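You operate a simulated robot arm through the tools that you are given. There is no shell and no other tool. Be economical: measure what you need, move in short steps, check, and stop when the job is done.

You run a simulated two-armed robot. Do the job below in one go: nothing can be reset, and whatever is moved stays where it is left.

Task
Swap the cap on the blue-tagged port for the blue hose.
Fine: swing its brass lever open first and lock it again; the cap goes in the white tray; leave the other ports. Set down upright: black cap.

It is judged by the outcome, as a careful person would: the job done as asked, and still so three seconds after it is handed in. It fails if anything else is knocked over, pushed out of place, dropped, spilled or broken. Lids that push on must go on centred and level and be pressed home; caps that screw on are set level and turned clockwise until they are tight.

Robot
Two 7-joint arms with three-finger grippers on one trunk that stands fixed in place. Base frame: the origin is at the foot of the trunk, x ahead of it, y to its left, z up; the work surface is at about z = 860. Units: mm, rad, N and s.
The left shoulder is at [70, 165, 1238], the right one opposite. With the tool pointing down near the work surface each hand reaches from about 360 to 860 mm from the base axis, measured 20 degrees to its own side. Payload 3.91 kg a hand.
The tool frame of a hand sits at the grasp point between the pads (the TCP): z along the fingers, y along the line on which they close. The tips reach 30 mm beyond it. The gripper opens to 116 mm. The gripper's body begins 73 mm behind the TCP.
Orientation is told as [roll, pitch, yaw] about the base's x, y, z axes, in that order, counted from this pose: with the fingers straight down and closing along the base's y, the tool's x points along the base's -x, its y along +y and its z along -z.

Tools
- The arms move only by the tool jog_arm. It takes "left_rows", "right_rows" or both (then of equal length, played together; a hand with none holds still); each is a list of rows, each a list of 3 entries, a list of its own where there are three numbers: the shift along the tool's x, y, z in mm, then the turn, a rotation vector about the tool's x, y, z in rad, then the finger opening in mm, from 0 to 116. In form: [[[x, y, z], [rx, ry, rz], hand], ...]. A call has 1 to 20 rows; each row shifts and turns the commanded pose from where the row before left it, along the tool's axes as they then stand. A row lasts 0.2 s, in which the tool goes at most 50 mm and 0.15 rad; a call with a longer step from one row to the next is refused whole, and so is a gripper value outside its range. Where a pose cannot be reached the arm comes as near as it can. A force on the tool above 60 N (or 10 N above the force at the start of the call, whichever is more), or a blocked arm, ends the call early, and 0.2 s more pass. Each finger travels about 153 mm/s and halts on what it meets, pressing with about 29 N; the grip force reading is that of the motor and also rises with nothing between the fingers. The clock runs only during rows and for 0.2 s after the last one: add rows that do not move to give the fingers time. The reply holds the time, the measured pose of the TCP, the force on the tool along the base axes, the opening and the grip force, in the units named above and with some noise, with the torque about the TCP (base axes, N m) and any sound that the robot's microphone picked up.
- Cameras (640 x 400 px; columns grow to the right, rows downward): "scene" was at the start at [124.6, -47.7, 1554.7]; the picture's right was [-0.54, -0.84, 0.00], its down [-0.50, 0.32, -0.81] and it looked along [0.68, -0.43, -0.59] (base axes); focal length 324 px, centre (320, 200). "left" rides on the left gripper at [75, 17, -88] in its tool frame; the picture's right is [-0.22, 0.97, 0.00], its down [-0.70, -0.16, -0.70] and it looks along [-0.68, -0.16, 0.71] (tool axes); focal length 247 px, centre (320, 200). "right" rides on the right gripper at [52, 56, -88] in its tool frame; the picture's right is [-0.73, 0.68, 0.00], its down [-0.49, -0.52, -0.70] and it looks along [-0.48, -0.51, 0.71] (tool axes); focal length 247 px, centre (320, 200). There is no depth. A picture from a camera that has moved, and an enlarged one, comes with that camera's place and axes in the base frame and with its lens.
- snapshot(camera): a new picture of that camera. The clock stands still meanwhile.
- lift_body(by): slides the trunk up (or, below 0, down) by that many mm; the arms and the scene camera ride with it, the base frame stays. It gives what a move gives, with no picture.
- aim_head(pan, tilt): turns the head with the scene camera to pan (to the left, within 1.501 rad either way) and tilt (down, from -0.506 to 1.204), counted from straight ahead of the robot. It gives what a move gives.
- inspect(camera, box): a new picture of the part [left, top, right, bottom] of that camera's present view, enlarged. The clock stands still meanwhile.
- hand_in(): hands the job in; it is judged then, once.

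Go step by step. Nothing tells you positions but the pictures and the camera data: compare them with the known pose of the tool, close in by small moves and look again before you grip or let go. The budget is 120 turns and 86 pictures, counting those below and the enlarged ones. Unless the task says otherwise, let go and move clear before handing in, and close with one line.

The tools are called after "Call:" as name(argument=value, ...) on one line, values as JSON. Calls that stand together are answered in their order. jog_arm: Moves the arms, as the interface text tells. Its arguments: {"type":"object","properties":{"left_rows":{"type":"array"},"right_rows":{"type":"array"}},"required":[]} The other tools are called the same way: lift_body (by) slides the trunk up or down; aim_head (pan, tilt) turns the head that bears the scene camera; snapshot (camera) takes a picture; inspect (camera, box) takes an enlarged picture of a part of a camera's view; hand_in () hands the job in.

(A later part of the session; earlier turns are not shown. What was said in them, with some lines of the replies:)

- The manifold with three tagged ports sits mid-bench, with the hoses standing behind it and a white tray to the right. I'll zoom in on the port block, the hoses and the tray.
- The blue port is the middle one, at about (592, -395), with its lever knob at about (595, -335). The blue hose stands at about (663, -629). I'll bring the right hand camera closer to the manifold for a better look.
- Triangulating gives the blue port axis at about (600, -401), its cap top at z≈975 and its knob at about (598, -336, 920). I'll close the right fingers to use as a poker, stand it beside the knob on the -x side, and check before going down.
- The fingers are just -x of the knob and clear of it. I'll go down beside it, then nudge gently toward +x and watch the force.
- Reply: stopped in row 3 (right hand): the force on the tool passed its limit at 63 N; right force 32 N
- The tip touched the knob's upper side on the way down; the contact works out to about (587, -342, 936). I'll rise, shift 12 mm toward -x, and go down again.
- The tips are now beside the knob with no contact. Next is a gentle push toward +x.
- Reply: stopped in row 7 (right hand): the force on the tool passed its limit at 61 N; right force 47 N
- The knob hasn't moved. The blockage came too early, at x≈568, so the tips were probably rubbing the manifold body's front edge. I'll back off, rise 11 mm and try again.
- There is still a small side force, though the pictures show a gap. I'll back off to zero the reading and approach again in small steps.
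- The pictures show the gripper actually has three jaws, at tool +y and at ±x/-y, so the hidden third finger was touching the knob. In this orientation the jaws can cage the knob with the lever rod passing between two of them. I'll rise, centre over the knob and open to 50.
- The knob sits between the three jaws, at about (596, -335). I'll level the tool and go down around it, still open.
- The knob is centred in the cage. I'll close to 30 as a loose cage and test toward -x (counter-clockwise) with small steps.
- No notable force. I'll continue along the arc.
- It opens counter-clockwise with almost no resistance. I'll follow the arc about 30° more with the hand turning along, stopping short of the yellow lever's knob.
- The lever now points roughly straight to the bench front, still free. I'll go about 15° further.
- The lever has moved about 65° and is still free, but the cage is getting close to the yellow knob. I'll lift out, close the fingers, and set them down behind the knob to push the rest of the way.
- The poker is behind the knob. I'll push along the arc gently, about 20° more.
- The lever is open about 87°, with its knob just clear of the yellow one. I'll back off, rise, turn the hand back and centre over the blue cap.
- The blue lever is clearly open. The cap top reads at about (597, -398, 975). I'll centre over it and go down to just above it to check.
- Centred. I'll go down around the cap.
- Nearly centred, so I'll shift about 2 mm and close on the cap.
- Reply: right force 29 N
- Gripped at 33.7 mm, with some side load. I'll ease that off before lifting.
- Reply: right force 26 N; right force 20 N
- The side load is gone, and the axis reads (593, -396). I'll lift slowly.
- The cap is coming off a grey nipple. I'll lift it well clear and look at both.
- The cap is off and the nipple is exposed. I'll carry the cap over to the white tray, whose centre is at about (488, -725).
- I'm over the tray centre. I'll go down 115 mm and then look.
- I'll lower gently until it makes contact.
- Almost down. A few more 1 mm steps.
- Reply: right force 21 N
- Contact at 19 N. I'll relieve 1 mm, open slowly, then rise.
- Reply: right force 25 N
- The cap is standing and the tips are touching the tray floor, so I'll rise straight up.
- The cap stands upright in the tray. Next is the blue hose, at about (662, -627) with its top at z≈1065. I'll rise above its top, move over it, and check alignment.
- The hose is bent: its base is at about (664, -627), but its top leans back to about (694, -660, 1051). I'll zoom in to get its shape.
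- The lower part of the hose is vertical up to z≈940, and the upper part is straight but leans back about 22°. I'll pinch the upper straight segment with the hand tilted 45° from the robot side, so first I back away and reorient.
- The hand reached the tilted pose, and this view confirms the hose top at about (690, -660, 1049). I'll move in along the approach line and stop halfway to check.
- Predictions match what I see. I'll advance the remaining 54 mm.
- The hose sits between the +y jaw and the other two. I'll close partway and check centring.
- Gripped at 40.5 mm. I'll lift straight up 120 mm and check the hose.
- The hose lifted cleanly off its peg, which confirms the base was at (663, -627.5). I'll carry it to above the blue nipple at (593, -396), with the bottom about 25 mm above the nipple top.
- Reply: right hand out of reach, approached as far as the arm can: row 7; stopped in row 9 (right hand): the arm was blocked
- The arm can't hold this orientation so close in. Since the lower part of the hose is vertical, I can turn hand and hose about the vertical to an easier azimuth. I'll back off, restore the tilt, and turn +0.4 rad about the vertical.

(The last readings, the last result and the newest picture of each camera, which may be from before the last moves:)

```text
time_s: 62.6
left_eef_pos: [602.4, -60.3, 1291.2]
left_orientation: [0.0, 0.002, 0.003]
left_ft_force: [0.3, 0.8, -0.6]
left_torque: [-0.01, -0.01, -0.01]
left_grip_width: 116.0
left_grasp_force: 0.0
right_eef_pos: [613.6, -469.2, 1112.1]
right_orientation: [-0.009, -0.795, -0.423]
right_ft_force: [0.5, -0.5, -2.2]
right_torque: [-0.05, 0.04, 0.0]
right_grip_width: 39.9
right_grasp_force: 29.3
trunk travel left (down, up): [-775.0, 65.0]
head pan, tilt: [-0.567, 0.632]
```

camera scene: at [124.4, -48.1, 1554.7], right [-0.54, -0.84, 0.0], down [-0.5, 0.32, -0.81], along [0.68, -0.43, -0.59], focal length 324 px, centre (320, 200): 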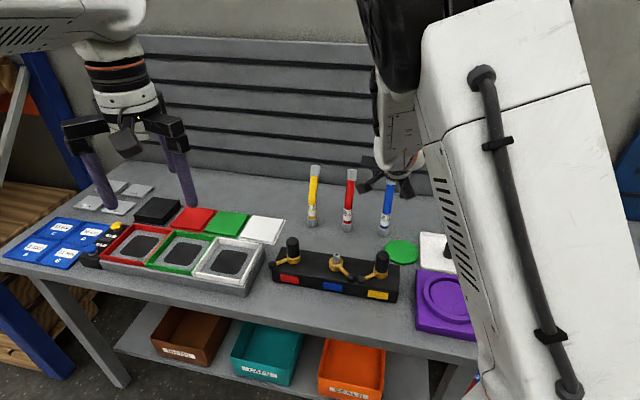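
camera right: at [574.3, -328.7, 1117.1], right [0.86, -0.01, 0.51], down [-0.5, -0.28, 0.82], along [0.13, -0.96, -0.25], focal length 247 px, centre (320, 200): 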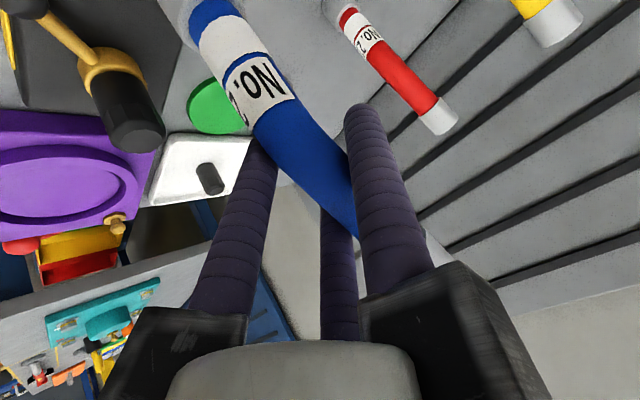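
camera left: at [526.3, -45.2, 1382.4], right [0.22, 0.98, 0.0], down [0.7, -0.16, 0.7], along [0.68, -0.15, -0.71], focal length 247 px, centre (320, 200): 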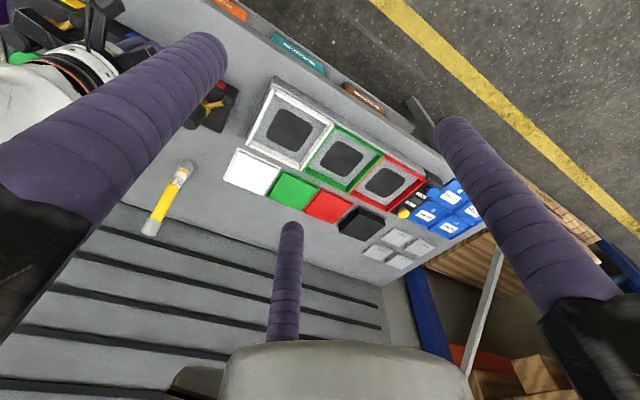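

That orientation is reachable. Now I'll move over the nipple.

Call:
jog_arm(right_rows=[[[7.6, 17.5, -7.7], [0, 0, 0], 20], [[7.6, 17.5, -7.7], [0, 0, 0], 20], [[7.5, 17.4, -7.7], [0, 0, 0], 20], [[0, 0, 0], [0, 0, 0], 20], [[0, 0, 0], [0, 0, 0], 20]])

Call:
inspect(camera="scene", box=[280, 170, 400, 290])

```text
time_s: 63.9
left_eef_pos: [603.4, -61.6, 1293.5]
left_orientation: [-0.001, 0.0, 0.002]
left_ft_force: [-0.3, 0.1, 0.4]
left_torque: [0.01, 0.02, 0.01]
left_grip_width: 116.2
left_grasp_force: 0.1
right_eef_pos: [605.3, -407.0, 1112.1]
right_orientation: [-0.008, -0.794, -0.428]
right_ft_force: [0.5, -0.4, -2.9]
right_torque: [-0.02, 0.01, -0.01]
right_grip_width: 40.3
right_grasp_force: 28.8
trunk travel left (down, up): [-775.0, 65.0]
head pan, tilt: [-0.567, 0.632]
```

```text
3.33 times, centred on (340, 230) of scene
camera zoom: at [125.1, -47.8, 1554.7], right [-0.54, -0.84, 0.0], down [-0.5, 0.32, -0.81], along [0.68, -0.43, -0.59], focal length 1081 px, centre (253, 100)
```

zoom: 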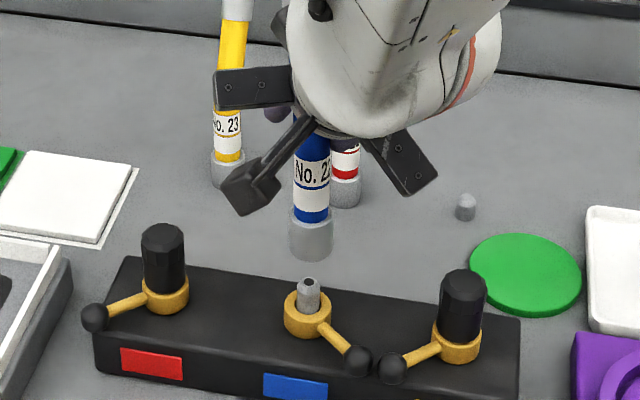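

In the scene view the hose bottom sits on the nipple axis. To check the depth direction I'll turn the left hand so its camera looks at the port.

Call:
jog_arm(left_rows=[[[0, 0, 0], [0, 0, 0.145], 116], [[0, 0, 0], [0, 0, 0.145], 116], [[0, 0, 0], [0, 0, 0.145], 116], [[0, 0, 0], [0, 0, 0.145], 116], [[0, 0, 0], [0, 0, 0.145], 116], [[0, 0, 0], [0, 0, 0.145], 116], [[0, 0, 0], [0, 0, 0.145], 116], [[0, 0, 0], [0, 0, 0.145], 116], [[0, 0, 0], [0, 0, 0.145], 116], [[0, 0, 0], [0, 0, 0.145], 116]])

Call:
snapshot(camera="left")

```text
time_s: 66.0
left_eef_pos: [602.5, -60.9, 1292.0]
left_orientation: [-0.002, 0.0, -1.451]
left_ft_force: [-0.1, 0.0, 1.1]
left_torque: [0.0, 0.01, -0.03]
left_grip_width: 115.9
left_grasp_force: 0.1
right_eef_pos: [605.3, -408.4, 1112.1]
right_orientation: [-0.007, -0.795, -0.424]
right_ft_force: [0.5, 0.6, -2.5]
right_torque: [0.0, 0.05, 0.05]
right_grip_width: 40.0
right_grasp_force: 29.1
trunk travel left (down, up): [-775.0, 65.0]
head pan, tilt: [-0.567, 0.632]
```

```text
16 pictures are left
camera left: at [611.4, 15.1, 1380.9], right [0.99, -0.11, 0.0], down [-0.07, -0.71, 0.7], along [-0.07, -0.7, -0.71], focal length 247 px, centre (320, 200)
```

left: 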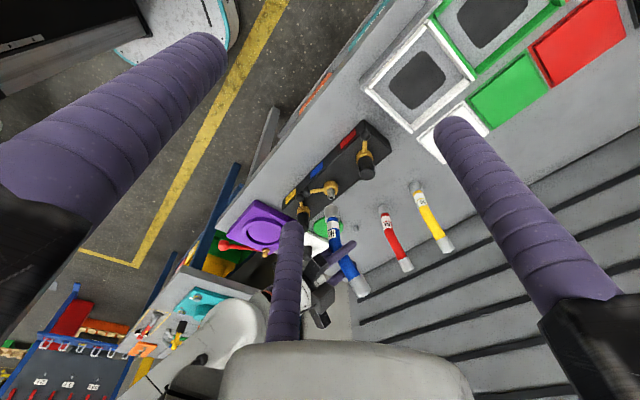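

Call:
inspect(camera="left", box=[280, 130, 400, 250])

```text
3.33 times, centred on (340, 190) of left
camera zoom: at [611.4, 15.1, 1380.9], right [0.99, -0.11, 0.0], down [-0.07, -0.71, 0.7], along [-0.07, -0.7, -0.71], focal length 823 px, centre (253, 233)
```

zoom: 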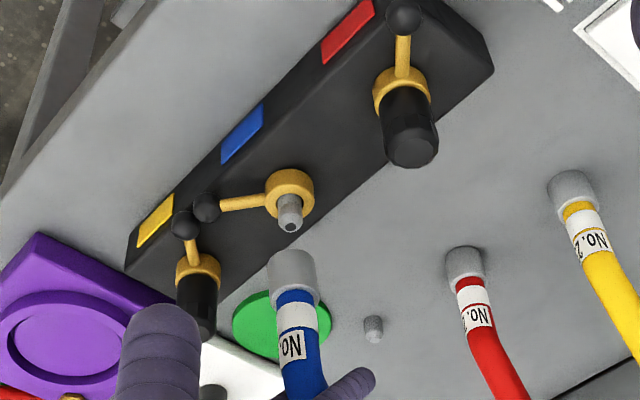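

Both views show the hose bottom in line with the nipple to within 1–2 mm. I'll go straight down to just above the nipple top and check again.

Call:
jog_arm(right_rows=[[[7.1, 0, 7], [0, 0, 0], 20], [[7.1, 0, 7], [0, 0, 0], 20], [[5, 0, 4.9], [0, 0, 0], 20], [[0, 0, 0], [0, 0, 0], 20]])

Call:
inspect(camera="left", box=[290, 150, 370, 230])

Call:
inspect(camera="scene", box=[300, 210, 380, 290])

```text
time_s: 67.0
left_eef_pos: [603.9, -61.0, 1291.7]
left_orientation: [-0.003, 0.0, -1.448]
left_ft_force: [1.0, -0.6, 0.4]
left_torque: [0.04, -0.05, -0.01]
left_grip_width: 116.1
left_grasp_force: 0.1
right_eef_pos: [605.7, -407.9, 1085.1]
right_orientation: [-0.007, -0.795, -0.427]
right_ft_force: [0.6, 0.8, -1.8]
right_torque: [0.01, 0.0, -0.03]
right_grip_width: 40.2
right_grasp_force: 29.0
trunk travel left (down, up): [-775.0, 65.0]
head pan, tilt: [-0.567, 0.632]
```

```text
5.00 times, centred on (330, 190) of left
camera zoom: at [611.2, 15.1, 1380.8], right [0.99, -0.1, 0.0], down [-0.07, -0.71, 0.7], along [-0.07, -0.7, -0.71], focal length 1235 px, centre (270, 250)
```

zoom: 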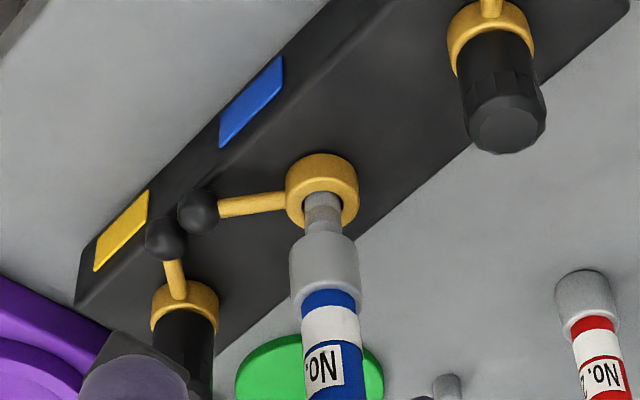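

```text
5.00 times, centred on (340, 250) of scene
camera zoom: at [125.0, -47.9, 1554.7], right [-0.54, -0.84, 0.0], down [-0.5, 0.32, -0.81], along [0.68, -0.43, -0.59], focal length 1622 px, centre (220, -50)
```

zoom: 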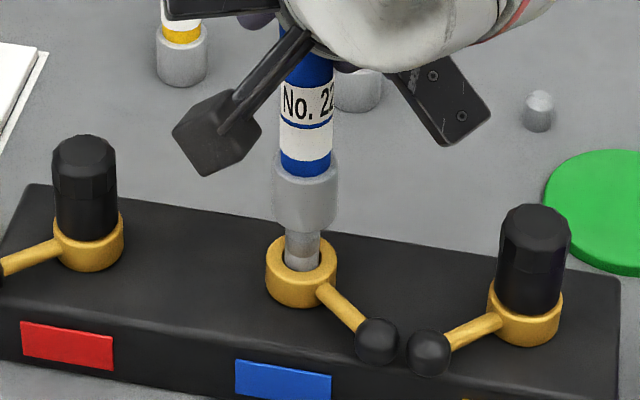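

Lined up in both views. I'll lower slowly over the nipple.

Call:
jog_arm(right_rows=[[[2.8, 0, 2.8], [0, 0, 0], 20], [[2.1, 0, 2.1], [0, 0, 0], 20], [[2.1, 0, 2.1], [0, 0, 0], 20], [[2.1, 0, 2.1], [0, 0, 0], 20], [[2.1, 0, 2.1], [0, 0, 0], 20], [[0, 0, 0], [0, 0, 0], 20]])

```text
time_s: 68.5
left_eef_pos: [602.2, -61.4, 1292.2]
left_orientation: [-0.002, 0.001, -1.449]
left_ft_force: [-0.2, 0.0, -1.3]
left_torque: [-0.02, 0.0, 0.0]
left_grip_width: 116.1
left_grasp_force: 0.0
right_eef_pos: [605.2, -408.2, 1069.8]
right_orientation: [-0.006, -0.795, -0.428]
right_ft_force: [-0.4, -0.2, -2.2]
right_torque: [-0.06, 0.01, 0.02]
right_grip_width: 40.3
right_grasp_force: 29.3
trunk travel left (down, up): [-775.0, 65.0]
head pan, tilt: [-0.567, 0.632]
```

Call:
jog_arm(right_rows=[[[2.1, 0, 2.1], [0, 0, 0], 20], [[2.1, 0, 2.1], [0, 0, 0], 20], [[2.1, 0, 2.1], [0, 0, 0], 20], [[2.1, 0, 2.1], [0, 0, 0], 20], [[2.1, 0, 2.1], [0, 0, 0], 20], [[0, 0, 0], [0, 0, 0], 20]])

Call:
inspect(camera="left", box=[290, 150, 370, 230])

```text
time_s: 69.8
left_eef_pos: [603.3, -60.3, 1293.0]
left_orientation: [-0.003, -0.001, -1.447]
left_ft_force: [-0.5, 0.0, -0.8]
left_torque: [0.02, 0.0, -0.01]
left_grip_width: 116.0
left_grasp_force: 0.1
right_eef_pos: [606.4, -409.0, 1055.2]
right_orientation: [-0.007, -0.795, -0.424]
right_ft_force: [0.1, -0.7, -1.9]
right_torque: [0.0, 0.04, 0.02]
right_grip_width: 40.2
right_grasp_force: 28.9
trunk travel left (down, up): [-775.0, 65.0]
head pan, tilt: [-0.567, 0.632]
```

```text
5.00 times, centred on (330, 190) of left
camera zoom: at [611.2, 15.1, 1380.9], right [0.99, -0.1, 0.0], down [-0.07, -0.71, 0.7], along [-0.07, -0.7, -0.71], focal length 1235 px, centre (270, 250)
```

zoom: 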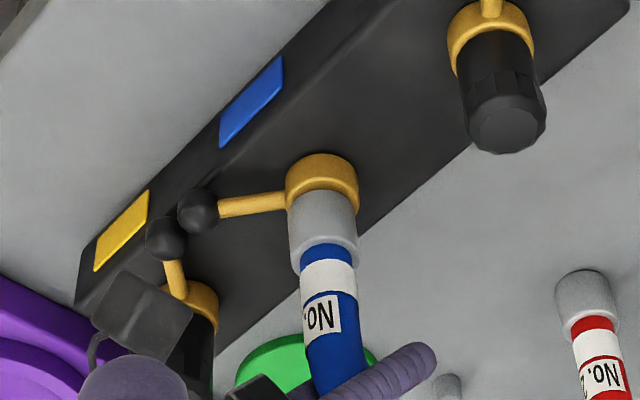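

It's sliding onto the nipple with no force. I'll continue until it seats.

Call:
jog_arm(right_rows=[[[2.1, 0, 2.1], [0, 0, 0], 20], [[2.1, 0, 2.1], [0, 0, 0], 20], [[2.1, 0, 2.1], [0, 0, 0], 20], [[1.4, 0, 1.4], [0, 0, 0], 20], [[1.4, 0, 1.4], [0, 0, 0], 20], [[0, 0, 0], [0, 0, 0], 20]])

```text
time_s: 71.2
left_eef_pos: [595.7, -59.3, 1296.8]
left_orientation: [0.004, -0.003, -1.45]
left_ft_force: [-0.4, 0.5, -0.8]
left_torque: [-0.02, -0.02, 0.0]
left_grip_width: 116.0
left_grasp_force: 0.1
right_eef_pos: [601.9, -407.1, 1051.1]
right_orientation: [-0.003, -0.813, -0.436]
right_ft_force: [-2.8, -5.8, 49.3]
right_torque: [0.88, -0.75, -0.52]
right_grip_width: 40.7
right_grasp_force: 29.4
trunk travel left (down, up): [-775.0, 65.0]
head pan, tilt: [-0.567, 0.632]
```

Call:
inspect(camera="left", box=[300, 150, 360, 210])

Call:
inspect(camera="scene", box=[300, 220, 370, 290])

```text
6.67 times, centred on (330, 180) of left
camera zoom: at [603.9, 18.0, 1384.8], right [0.99, -0.1, 0.0], down [-0.08, -0.71, 0.7], along [-0.07, -0.7, -0.71], focal length 1646 px, centre (253, 333)
```

zoom: 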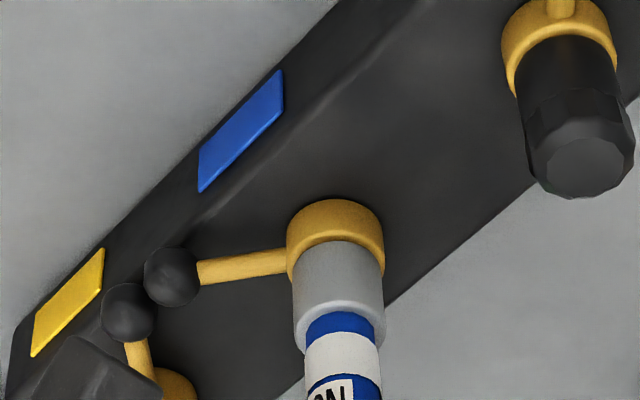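

```text
5.71 times, centred on (335, 255) of scene
camera zoom: at [116.6, -44.4, 1555.9], right [-0.54, -0.84, 0.0], down [-0.49, 0.31, -0.81], along [0.68, -0.43, -0.59], focal length 1854 px, centre (234, -114)
```

zoom: 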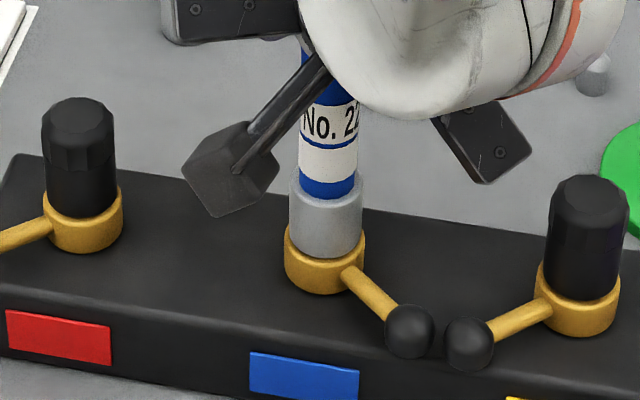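

The collar sits on the brass ring, fully on the nipple and pressed with about 49 N. I'll relax the press, open gently, and check that it stays.

Call:
jog_arm(right_rows=[[[-2.8, 0, -2.8], [0, 0, 0], 20], [[-2.1, 0, -2.1], [0, 0, 0], 20], [[0, 0, 0], [0, 0, 0], 20]])

```text
time_s: 72.0
left_eef_pos: [600.0, -61.3, 1295.2]
left_orientation: [0.001, 0.001, -1.448]
left_ft_force: [0.3, 0.4, 0.1]
left_torque: [0.0, 0.01, 0.01]
left_grip_width: 115.9
left_grasp_force: 0.1
right_eef_pos: [603.4, -408.0, 1048.7]
right_orientation: [-0.007, -0.795, -0.428]
right_ft_force: [-6.1, -4.0, 20.2]
right_torque: [0.81, -0.7, -0.47]
right_grip_width: 40.3
right_grasp_force: 28.6
trunk travel left (down, up): [-775.0, 65.0]
head pan, tilt: [-0.567, 0.632]
```

Call:
jog_arm(right_rows=[[[-2.1, 0, -2.1], [0, 0, 0], 20], [[0, 0, 0], [0, 0, 0], 42], [[0, 0, 0], [0, 0, 0], 46], [[0, 0, 0], [0, 0, 0], 52], [[0, 0, 0], [0, 0, 0], 62], [[0, 0, 0], [0, 0, 0], 80], [[0, 0, 0], [0, 0, 0], 80]])

Call:
inspect(camera="left", box=[280, 140, 400, 260])

```text
time_s: 73.7
left_eef_pos: [603.1, -62.1, 1292.3]
left_orientation: [-0.002, 0.0, -1.45]
left_ft_force: [-0.1, 0.1, 0.0]
left_torque: [0.02, 0.0, 0.02]
left_grip_width: 116.0
left_grasp_force: 0.1
right_eef_pos: [605.3, -409.5, 1052.1]
right_orientation: [-0.008, -0.793, -0.424]
right_ft_force: [-0.2, -0.1, 0.6]
right_torque: [0.05, 0.02, 0.01]
right_grip_width: 80.1
right_grasp_force: 0.0
trunk travel left (down, up): [-775.0, 65.0]
head pan, tilt: [-0.567, 0.632]
```

```text
3.33 times, centred on (340, 200) of left
camera zoom: at [611.0, 15.2, 1381.0], right [0.99, -0.1, 0.0], down [-0.07, -0.71, 0.7], along [-0.07, -0.7, -0.71], focal length 823 px, centre (253, 200)
```

zoom: 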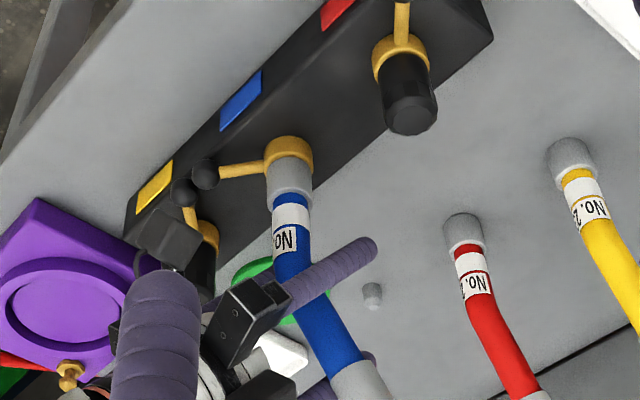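

The hose stands on its own. I'll withdraw along the approach line, then set the hand nearly vertical with jaws fully open so that one jaw can hook the lever rod.

Call:
jog_arm(right_rows=[[[0, 0, -20], [0, 0, 0], 80], [[0, 0, -40], [0, 0, 0], 80], [[0, 0, -45], [0, 0, 0], 80], [[0, 0, -45], [0, 0, 0], 100], [[0, 0, 0], [0, 0.129, 0], 116], [[0, 0, 0], [0, 0.129, 0], 116], [[0, 0, 0], [0, 0.129, 0], 116], [[0, 0, 0], [0, 0.129, 0], 116], [[0, 0, 0], [0, 0.129, 0], 116], [[0, 0, 0], [-0.012, 0, -0.081], 116], [[0, 0, 0], [-0.012, 0, -0.081], 116], [[0, 0, 0], [0, 0, 0], 116]])

Call:
inspect(camera="scene", box=[260, 150, 420, 300])

```text
time_s: 76.2
left_eef_pos: [602.8, -62.8, 1293.2]
left_orientation: [-0.003, 0.001, -1.448]
left_ft_force: [-0.3, -0.6, 0.1]
left_torque: [0.0, 0.02, -0.03]
left_grip_width: 116.0
left_grasp_force: 0.0
right_eef_pos: [542.3, -357.9, 1135.6]
right_orientation: [0.098, -0.396, -0.265]
right_ft_force: [0.1, 0.2, 0.3]
right_torque: [0.05, 0.0, -0.01]
right_grip_width: 116.2
right_grasp_force: 0.0
right hand out of reach, approached as far as the arm can: row 4, 5, 6, 7
trunk travel left (down, up): [-775.0, 65.0]
head pan, tilt: [-0.567, 0.632]
```

```text
2.67 times, centred on (340, 225) of scene
camera zoom: at [124.9, -48.1, 1554.7], right [-0.54, -0.84, 0.0], down [-0.5, 0.32, -0.81], along [0.68, -0.43, -0.59], focal length 865 px, centre (267, 133)
```

zoom: 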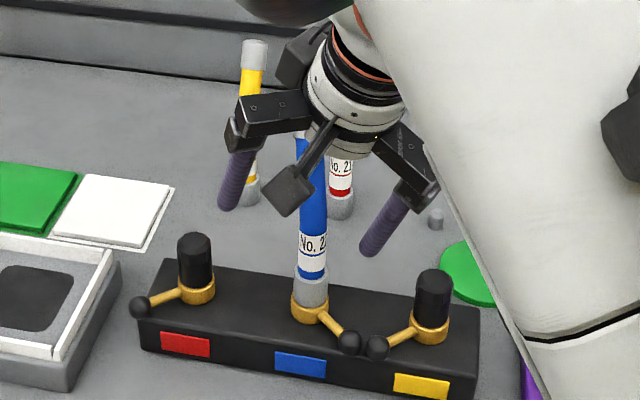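

Call:
jog_arm(right_rows=[[[19, 7.5, -6], [0, 0, 0], 116], [[19, 7.5, -6], [0, 0, 0], 116], [[0, 0, 0], [0.049, 0.123, 0], 116], [[0, 0, 0], [0.049, 0.123, 0], 116], [[0, 0, 0], [0, 0, 0], 116], [[0, 0, 0], [0, 0, 0], 116]])

```text
time_s: 77.7
left_eef_pos: [603.2, -61.3, 1292.7]
left_orientation: [-0.003, 0.0, -1.448]
left_ft_force: [-0.7, 0.6, 0.3]
left_torque: [0.01, 0.04, 0.02]
left_grip_width: 116.2
left_grasp_force: 0.0
right_eef_pos: [506.2, -333.6, 1130.3]
right_orientation: [-0.01, -0.148, -0.256]
right_ft_force: [0.2, 0.3, -0.3]
right_torque: [0.0, 0.02, 0.0]
right_grip_width: 115.7
right_grasp_force: 0.1
trunk travel left (down, up): [-775.0, 65.0]
head pan, tilt: [-0.567, 0.632]
```

Pose is good. The open jaw facing the lever will come down on the far (-y) side of the rod at about (551, -413), clear of both knobs. I'll lower to just above and check.

Call:
jog_arm(right_rows=[[[-2.3, -32.5, 0.3], [0, 0, 0], 116], [[5.9, 0, 39.6], [0, 0, 0], 116], [[5.9, 0, 39.6], [0, 0, 0], 116], [[5.9, 0, 39.6], [0, 0, 0], 116], [[4.4, 0, 29.7], [0, 0, 0], 116], [[0, 0, 0], [0, 0, 0], 116], [[0, 0, 0], [0, 0, 0], 116]])

Call:
inspect(camera="left", box=[270, 130, 390, 250])

Call:
inspect(camera="scene", box=[280, 200, 400, 300])

```text
time_s: 79.2
left_eef_pos: [603.0, -61.5, 1292.6]
left_orientation: [-0.003, 0.0, -1.448]
left_ft_force: [-0.1, 0.4, -0.8]
left_torque: [0.04, 0.0, 0.01]
left_grip_width: 115.9
left_grasp_force: 0.2
right_eef_pos: [491.4, -379.1, 976.7]
right_orientation: [-0.016, -0.136, -0.282]
right_ft_force: [0.5, -0.2, -0.1]
right_torque: [0.0, 0.01, 0.02]
right_grip_width: 116.1
right_grasp_force: 0.1
trunk travel left (down, up): [-775.0, 65.0]
head pan, tilt: [-0.567, 0.632]
```

```text
3.33 times, centred on (330, 190) of left
camera zoom: at [610.8, 14.8, 1381.0], right [0.99, -0.1, 0.0], down [-0.07, -0.71, 0.7], along [-0.07, -0.7, -0.71], focal length 823 px, centre (287, 233)
```

zoom: 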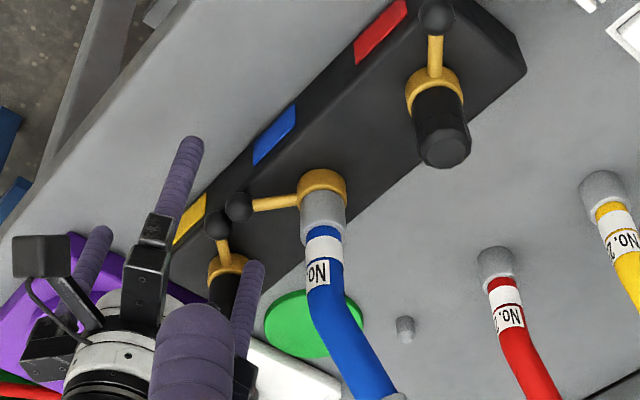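

```text
4.00 times, centred on (340, 250) of scene
camera zoom: at [124.5, -48.1, 1554.7], right [-0.54, -0.84, 0.0], down [-0.5, 0.32, -0.81], along [0.68, -0.43, -0.59], focal length 1297 px, centre (240, 0)
```

zoom: 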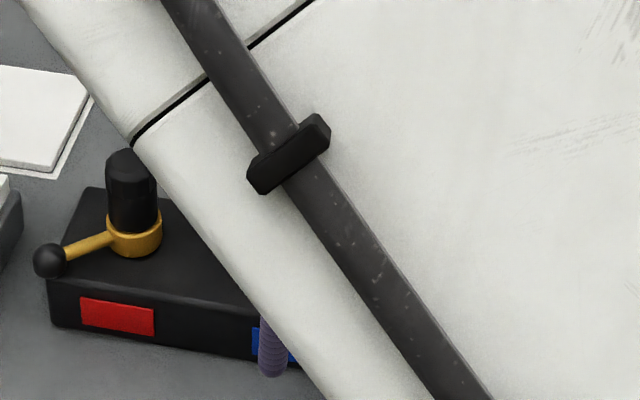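

The jaw tip works out to (541, -428, 955), and the picture agrees. I'll shift by (+10, +14.5) and check the measured pose before lowering.

Call:
jog_arm(right_rows=[[[-5.5, 16.7, 0.8], [0, 0, 0], 116], [[0, 0, 0], [0, 0, 0], 116], [[0, 0, 0], [0, 0, 0], 116]])

```text
time_s: 80.0
left_eef_pos: [603.2, -61.6, 1292.9]
left_orientation: [-0.002, 0.001, -1.448]
left_ft_force: [-0.8, -0.2, 0.7]
left_torque: [-0.02, -0.05, 0.0]
left_grip_width: 116.3
left_grasp_force: 0.0
right_eef_pos: [496.3, -367.7, 968.0]
right_orientation: [-0.027, -0.12, -0.283]
right_ft_force: [-0.4, 1.1, 0.0]
right_torque: [-0.02, 0.03, 0.01]
right_grip_width: 116.1
right_grasp_force: 0.0
trunk travel left (down, up): [-775.0, 65.0]
head pan, tilt: [-0.567, 0.632]
```

Call:
jog_arm(right_rows=[[[0, 2, 18], [0, 0, 0], 116], [[0, 2, 18], [0, 0, 0], 116], [[0, 0, 0], [0, 0, 0], 116], [[0, 0, 0], [0, 0, 0], 116]])

Call:
inspect(camera="left", box=[280, 150, 360, 230])

```text
time_s: 81.0
left_eef_pos: [601.3, -61.4, 1293.0]
left_orientation: [-0.002, 0.0, -1.449]
left_ft_force: [0.2, 0.5, 1.1]
left_torque: [0.04, -0.03, -0.01]
left_grip_width: 116.1
left_grasp_force: 0.1
right_eef_pos: [510.6, -362.5, 940.6]
right_orientation: [-0.034, -0.143, -0.268]
right_ft_force: [-0.1, -0.3, 0.4]
right_torque: [0.03, 0.01, 0.01]
right_grip_width: 116.2
right_grasp_force: 0.1
trunk travel left (down, up): [-775.0, 65.0]
head pan, tilt: [-0.567, 0.632]
```

```text
5.00 times, centred on (320, 190) of left
camera zoom: at [610.8, 15.2, 1381.1], right [0.99, -0.1, 0.0], down [-0.07, -0.71, 0.7], along [-0.07, -0.7, -0.71], focal length 1235 px, centre (320, 250)
```

zoom: 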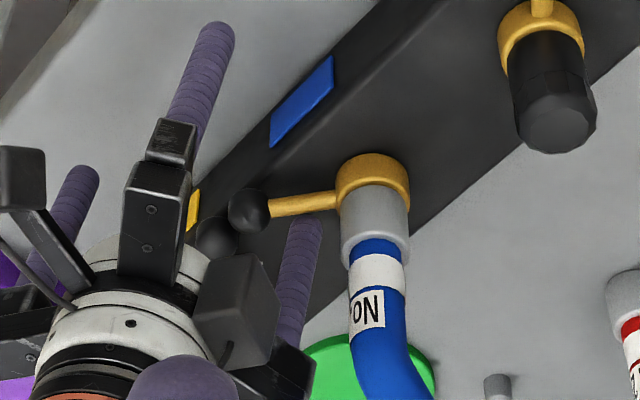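

The jaw is right behind the rod. I'll lower 8 mm and start swinging the lever back.

Call:
jog_arm(right_rows=[[[1.1, 0, 7.5], [0, 0, 0], 116], [[0, 0, 0], [0, 0, 0], 116], [[2.5, 4.7, -0.4], [0, 0, 0], 116], [[2.5, 4.7, -0.4], [0, 0, 0], 116], [[2.5, 4.7, -0.4], [0, 0, 0], 116], [[2.5, 4.7, -0.4], [0, 0, 0], 116], [[0, 0, 0], [0, 0, 0], 116]])

```text
time_s: 82.7
left_eef_pos: [600.1, -62.2, 1294.4]
left_orientation: [-0.001, 0.003, -1.448]
left_ft_force: [-0.5, -0.1, -0.8]
left_torque: [0.0, 0.0, 0.01]
left_grip_width: 115.8
left_grasp_force: 0.1
right_eef_pos: [497.6, -355.0, 930.8]
right_orientation: [-0.053, -0.135, -0.281]
right_ft_force: [6.7, -19.1, 27.9]
right_torque: [-1.79, -1.45, -0.61]
right_grip_width: 116.0
right_grasp_force: 0.0
trunk travel left (down, up): [-775.0, 65.0]
head pan, tilt: [-0.567, 0.632]
```

The jaw tip is rubbing on the block top, with 28 N upward. I'll raise 5 mm and continue.

Call:
jog_arm(right_rows=[[[-0.7, 0, -5], [0, 0, 0], 116], [[0, 0, 0], [0, 0, 0], 116]])

```text
time_s: 83.2
left_eef_pos: [600.2, -60.8, 1293.3]
left_orientation: [-0.001, 0.0, -1.448]
left_ft_force: [-0.9, 1.1, -0.4]
left_torque: [0.01, -0.03, -0.03]
left_grip_width: 115.6
left_grasp_force: 0.0
right_eef_pos: [495.3, -350.1, 930.7]
right_orientation: [-0.044, -0.122, -0.277]
right_ft_force: [-3.8, -4.1, 15.4]
right_torque: [-1.05, -0.72, -0.39]
right_grip_width: 116.2
right_grasp_force: 0.1
trunk travel left (down, up): [-775.0, 65.0]
head pan, tilt: [-0.567, 0.632]
```

Call:
jog_arm(right_rows=[[[-0.5, 0, -3.5], [0, 0, 0], 116], [[0.2, 5.3, 0], [0, 0, 0], 116], [[0.2, 5.3, 0], [0, 0, 0], 116], [[0.2, 5.3, 0], [0, 0, 0], 116], [[0.2, 5.3, 0], [0, 0, 0], 116], [[0, 0, 0], [0, 0, 0], 116]])

Call:
inspect(camera="left", box=[280, 150, 360, 230])

```text
time_s: 84.7
left_eef_pos: [601.6, -61.2, 1292.8]
left_orientation: [0.0, -0.001, -1.448]
left_ft_force: [-0.2, 0.3, -0.4]
left_torque: [0.0, -0.03, 0.02]
left_grip_width: 116.1
left_grasp_force: 0.0
right_eef_pos: [500.4, -330.3, 931.3]
right_orientation: [-0.039, -0.12, -0.283]
right_ft_force: [-7.7, -6.1, 10.6]
right_torque: [-0.8, -0.33, -0.76]
right_grip_width: 116.1
right_grasp_force: 0.1
trunk travel left (down, up): [-775.0, 65.0]
head pan, tilt: [-0.567, 0.632]
```

```text
5.00 times, centred on (320, 190) of left
camera zoom: at [609.1, 15.7, 1381.6], right [0.99, -0.1, 0.0], down [-0.07, -0.71, 0.7], along [-0.07, -0.7, -0.71], focal length 1235 px, centre (320, 250)
```

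zoom: 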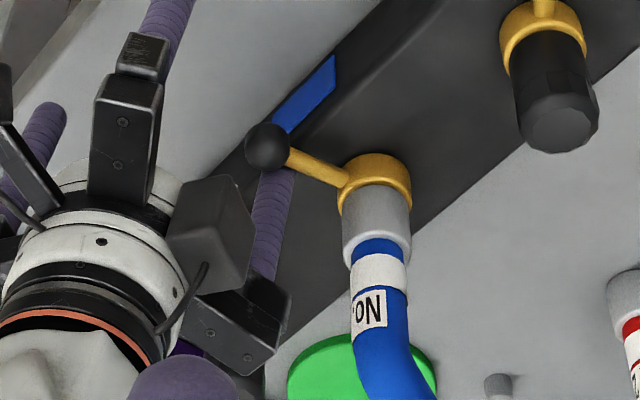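

It's working: the lever has swung back to about 55°. I'll continue along the arc.

Call:
jog_arm(right_rows=[[[-0.5, 3.5, -2], [0, 0, 0], 116], [[-1.5, 5, 0], [0, 0, 0], 116], [[-2, 5, 0], [0, 0, 0], 116], [[-2.5, 5, 0], [0, 0, 0], 116], [[-3, 4.5, 0], [0, 0, 0], 116], [[-3, 4.5, 0], [0, 0, 0], 116], [[0, 0, 0], [0, 0, 0], 116]])

```text
time_s: 86.2
left_eef_pos: [602.8, -60.1, 1293.1]
left_orientation: [0.0, -0.001, -1.448]
left_ft_force: [-0.4, -0.7, -0.2]
left_torque: [0.0, 0.02, 0.01]
left_grip_width: 116.1
left_grasp_force: 0.1
right_eef_pos: [516.4, -303.0, 927.8]
right_orientation: [-0.04, -0.105, -0.283]
right_ft_force: [-6.4, 2.2, -1.5]
right_torque: [0.19, 0.26, -0.28]
right_grip_width: 112.7
right_grasp_force: 0.2
trunk travel left (down, up): [-775.0, 65.0]
head pan, tilt: [-0.567, 0.632]
```

Call:
jog_arm(right_rows=[[[-3.4, 1.7, -1], [0, 0, 0], 116], [[-3.4, 1.7, 0], [0, 0, 0], 116], [[-3.4, 1.2, 0], [0, 0, 0], 116], [[-3.4, 1, 0], [0, 0, 0], 116], [[0, 0, 0], [0, 0, 0], 116]])

Call:
inspect(camera="left", box=[290, 130, 380, 220])

```text
time_s: 87.5
left_eef_pos: [601.1, -61.4, 1294.7]
left_orientation: [0.001, 0.003, -1.449]
left_ft_force: [0.6, 0.1, 0.4]
left_torque: [-0.05, 0.02, -0.02]
left_grip_width: 115.9
left_grasp_force: 0.1
right_eef_pos: [535.2, -300.6, 939.1]
right_orientation: [-0.025, -0.12, -0.283]
right_ft_force: [-20.6, -8.9, -6.8]
right_torque: [0.04, 0.63, -1.43]
right_grip_width: 111.8
right_grasp_force: 0.0
trunk travel left (down, up): [-775.0, 65.0]
head pan, tilt: [-0.567, 0.632]
```

```text
4.44 times, centred on (335, 175) of left
camera zoom: at [608.6, 14.0, 1382.0], right [0.99, -0.1, 0.0], down [-0.07, -0.71, 0.7], along [-0.07, -0.69, -0.72], focal length 1098 px, centre (253, 311)
```

zoom: 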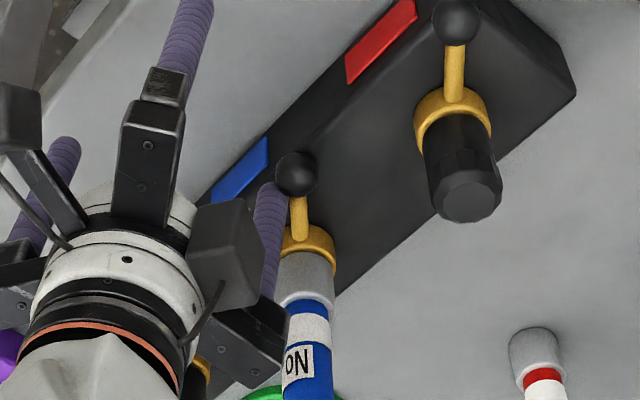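

The lever is nearly parallel to its neighbours, with about 22 N as it nears the stop. A small extra push will make sure it's fully locked.

Call:
jog_arm(right_rows=[[[-2.5, 0.5, 1], [0, 0, 0], 116], [[-2.5, 0.5, 1], [0, 0, 0], 116], [[-2, 0, 0], [0, 0, 0], 116], [[0, 0, 0], [0, 0, 0], 116]])

```text
time_s: 88.3
left_eef_pos: [601.1, -58.2, 1294.4]
left_orientation: [0.001, 0.0, -1.444]
left_ft_force: [-0.4, -0.3, 0.3]
left_torque: [-0.01, 0.01, -0.02]
left_grip_width: 115.8
left_grasp_force: 0.1
right_eef_pos: [535.5, -299.1, 939.8]
right_orientation: [-0.021, -0.109, -0.297]
right_ft_force: [-31.2, -20.6, -0.8]
right_torque: [0.09, 0.66, -2.48]
right_grip_width: 113.3
right_grasp_force: 0.0
trunk travel left (down, up): [-775.0, 65.0]
head pan, tilt: [-0.567, 0.632]
stopped in row 4 (right hand): the force on the tool passed its limit at 61 N (the readings are from after the stop); the commanded pose is now the measured one
```

The lever didn't move at 61 N, so it is on its stop and locked. I'll back off toward -x, rise clear, and check.

Call:
jog_arm(right_rows=[[[8, 0, 0], [0, 0, 0], 116], [[8, -1, 0], [0, 0, 0], 116], [[-2, 0, -20], [0, 0, 0], 116], [[-4, 0, -40], [0, 0, 0], 116], [[-2, 0, -45], [0, 0, 0], 116], [[0, 0, -45], [0, 0, 0], 116], [[15, 0, -40], [0, 0, 0], 116], [[30, 0, 0], [0, 0, 0], 116], [[0, 0, 0], [0, 0, 0], 116]])

Call:
snapshot(camera="left")

```text
time_s: 89.4
left_eef_pos: [603.6, -57.3, 1293.3]
left_orientation: [-0.001, -0.001, -1.444]
left_ft_force: [1.0, -0.3, 0.0]
left_torque: [-0.02, 0.01, 0.0]
left_grip_width: 116.1
left_grasp_force: 0.1
right_eef_pos: [470.0, -299.3, 934.0]
right_orientation: [-0.032, 0.085, -0.335]
right_ft_force: [0.1, 0.4, 0.4]
right_torque: [-0.01, 0.02, -0.01]
right_grip_width: 116.2
right_grasp_force: 0.1
trunk travel left (down, up): [-775.0, 65.0]
head pan, tilt: [-0.567, 0.632]
stopped in row 5 (right hand): the arm was blocked; the commanded pose is now the measured one
```

```text
2 pictures are left
camera left: at [612.3, 18.5, 1380.5], right [0.99, -0.1, 0.0], down [-0.07, -0.71, 0.7], along [-0.07, -0.7, -0.71], focal length 247 px, centre (320, 200)
```

left: 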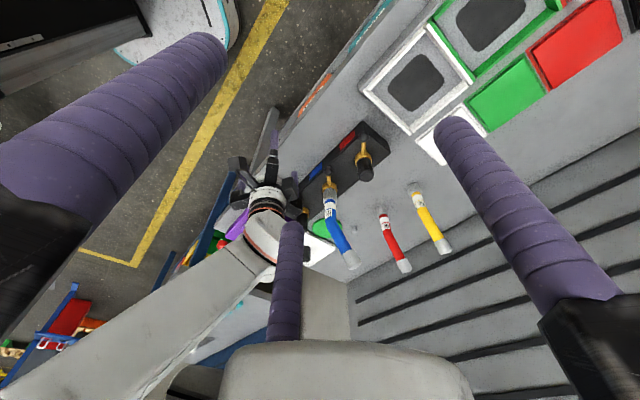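

The arm ran into a joint limit instead of rising, though it is clear of everything with zero force. I'll turn the wrist back to the neutral orientation that worked here earlier, then rise.

Call:
jog_arm(right_rows=[[[0, 0, 0], [0, -0.04, -0.11], 116], [[0, 0, 0], [0, -0.04, -0.11], 116], [[0, 0, 0], [0.03, 0, -0.11], 116], [[0, 0, -5], [0, 0, 0], 116], [[0, 0, -10], [0, 0, 0], 116], [[0, 0, 0], [0, 0, 0], 116]])

```text
time_s: 91.0
left_eef_pos: [603.1, -59.1, 1292.0]
left_orientation: [-0.001, 0.003, -1.445]
left_ft_force: [-0.4, 0.1, 0.6]
left_torque: [-0.02, 0.02, 0.02]
left_grip_width: 116.2
left_grasp_force: 0.0
right_eef_pos: [456.2, -305.6, 930.5]
right_orientation: [-0.006, 0.058, -0.053]
right_ft_force: [0.2, 1.1, 0.6]
right_torque: [-0.04, 0.02, -0.03]
right_grip_width: 116.1
right_grasp_force: 0.0
trunk travel left (down, up): [-775.0, 65.0]
head pan, tilt: [-0.567, 0.632]
stopped in row 6 (right hand): the arm was blocked; the commanded pose is now the measured one
```

The hand is clear but can't rise by itself, so I'll raise the trunk. That lifts everything straight up away from the bench.

Call:
lift_body(by=60)

Call:
inspect(camera="left", box=[230, 100, 430, 280])

```text
time_s: 92.0
left_eef_pos: [603.8, -59.4, 1353.4]
left_orientation: [-0.001, 0.003, -1.445]
left_ft_force: [-0.6, -0.7, -0.8]
left_torque: [0.01, -0.02, -0.01]
left_grip_width: 116.0
left_grasp_force: 0.1
right_eef_pos: [457.2, -306.7, 991.1]
right_orientation: [-0.008, 0.055, -0.053]
right_ft_force: [0.6, -0.3, 0.4]
right_torque: [-0.01, 0.04, 0.0]
right_grip_width: 116.3
right_grasp_force: 0.1
trunk travel left (down, up): [-835.0, 5.0]
head pan, tilt: [-0.567, 0.632]
```

```text
2.22 times, centred on (330, 190) of left
camera zoom: at [611.8, 17.5, 1440.8], right [0.99, -0.1, 0.0], down [-0.07, -0.71, 0.7], along [-0.07, -0.7, -0.71], focal length 549 px, centre (298, 222)
```

zoom: 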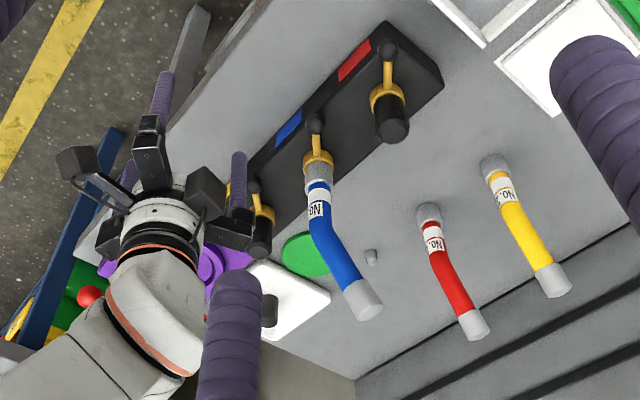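

The blue hose is on the blue port with its lever locked parallel to the other two. The cap stands in the white tray, the other ports and hoses are undisturbed, and both hands are clear, so I'm handing in.

Call:
hand_in()

```text
The job is handed in.
```

The blue port now carries the blue hose with its brass lever swung back and locked, and the black cap stands upright in the white tray.
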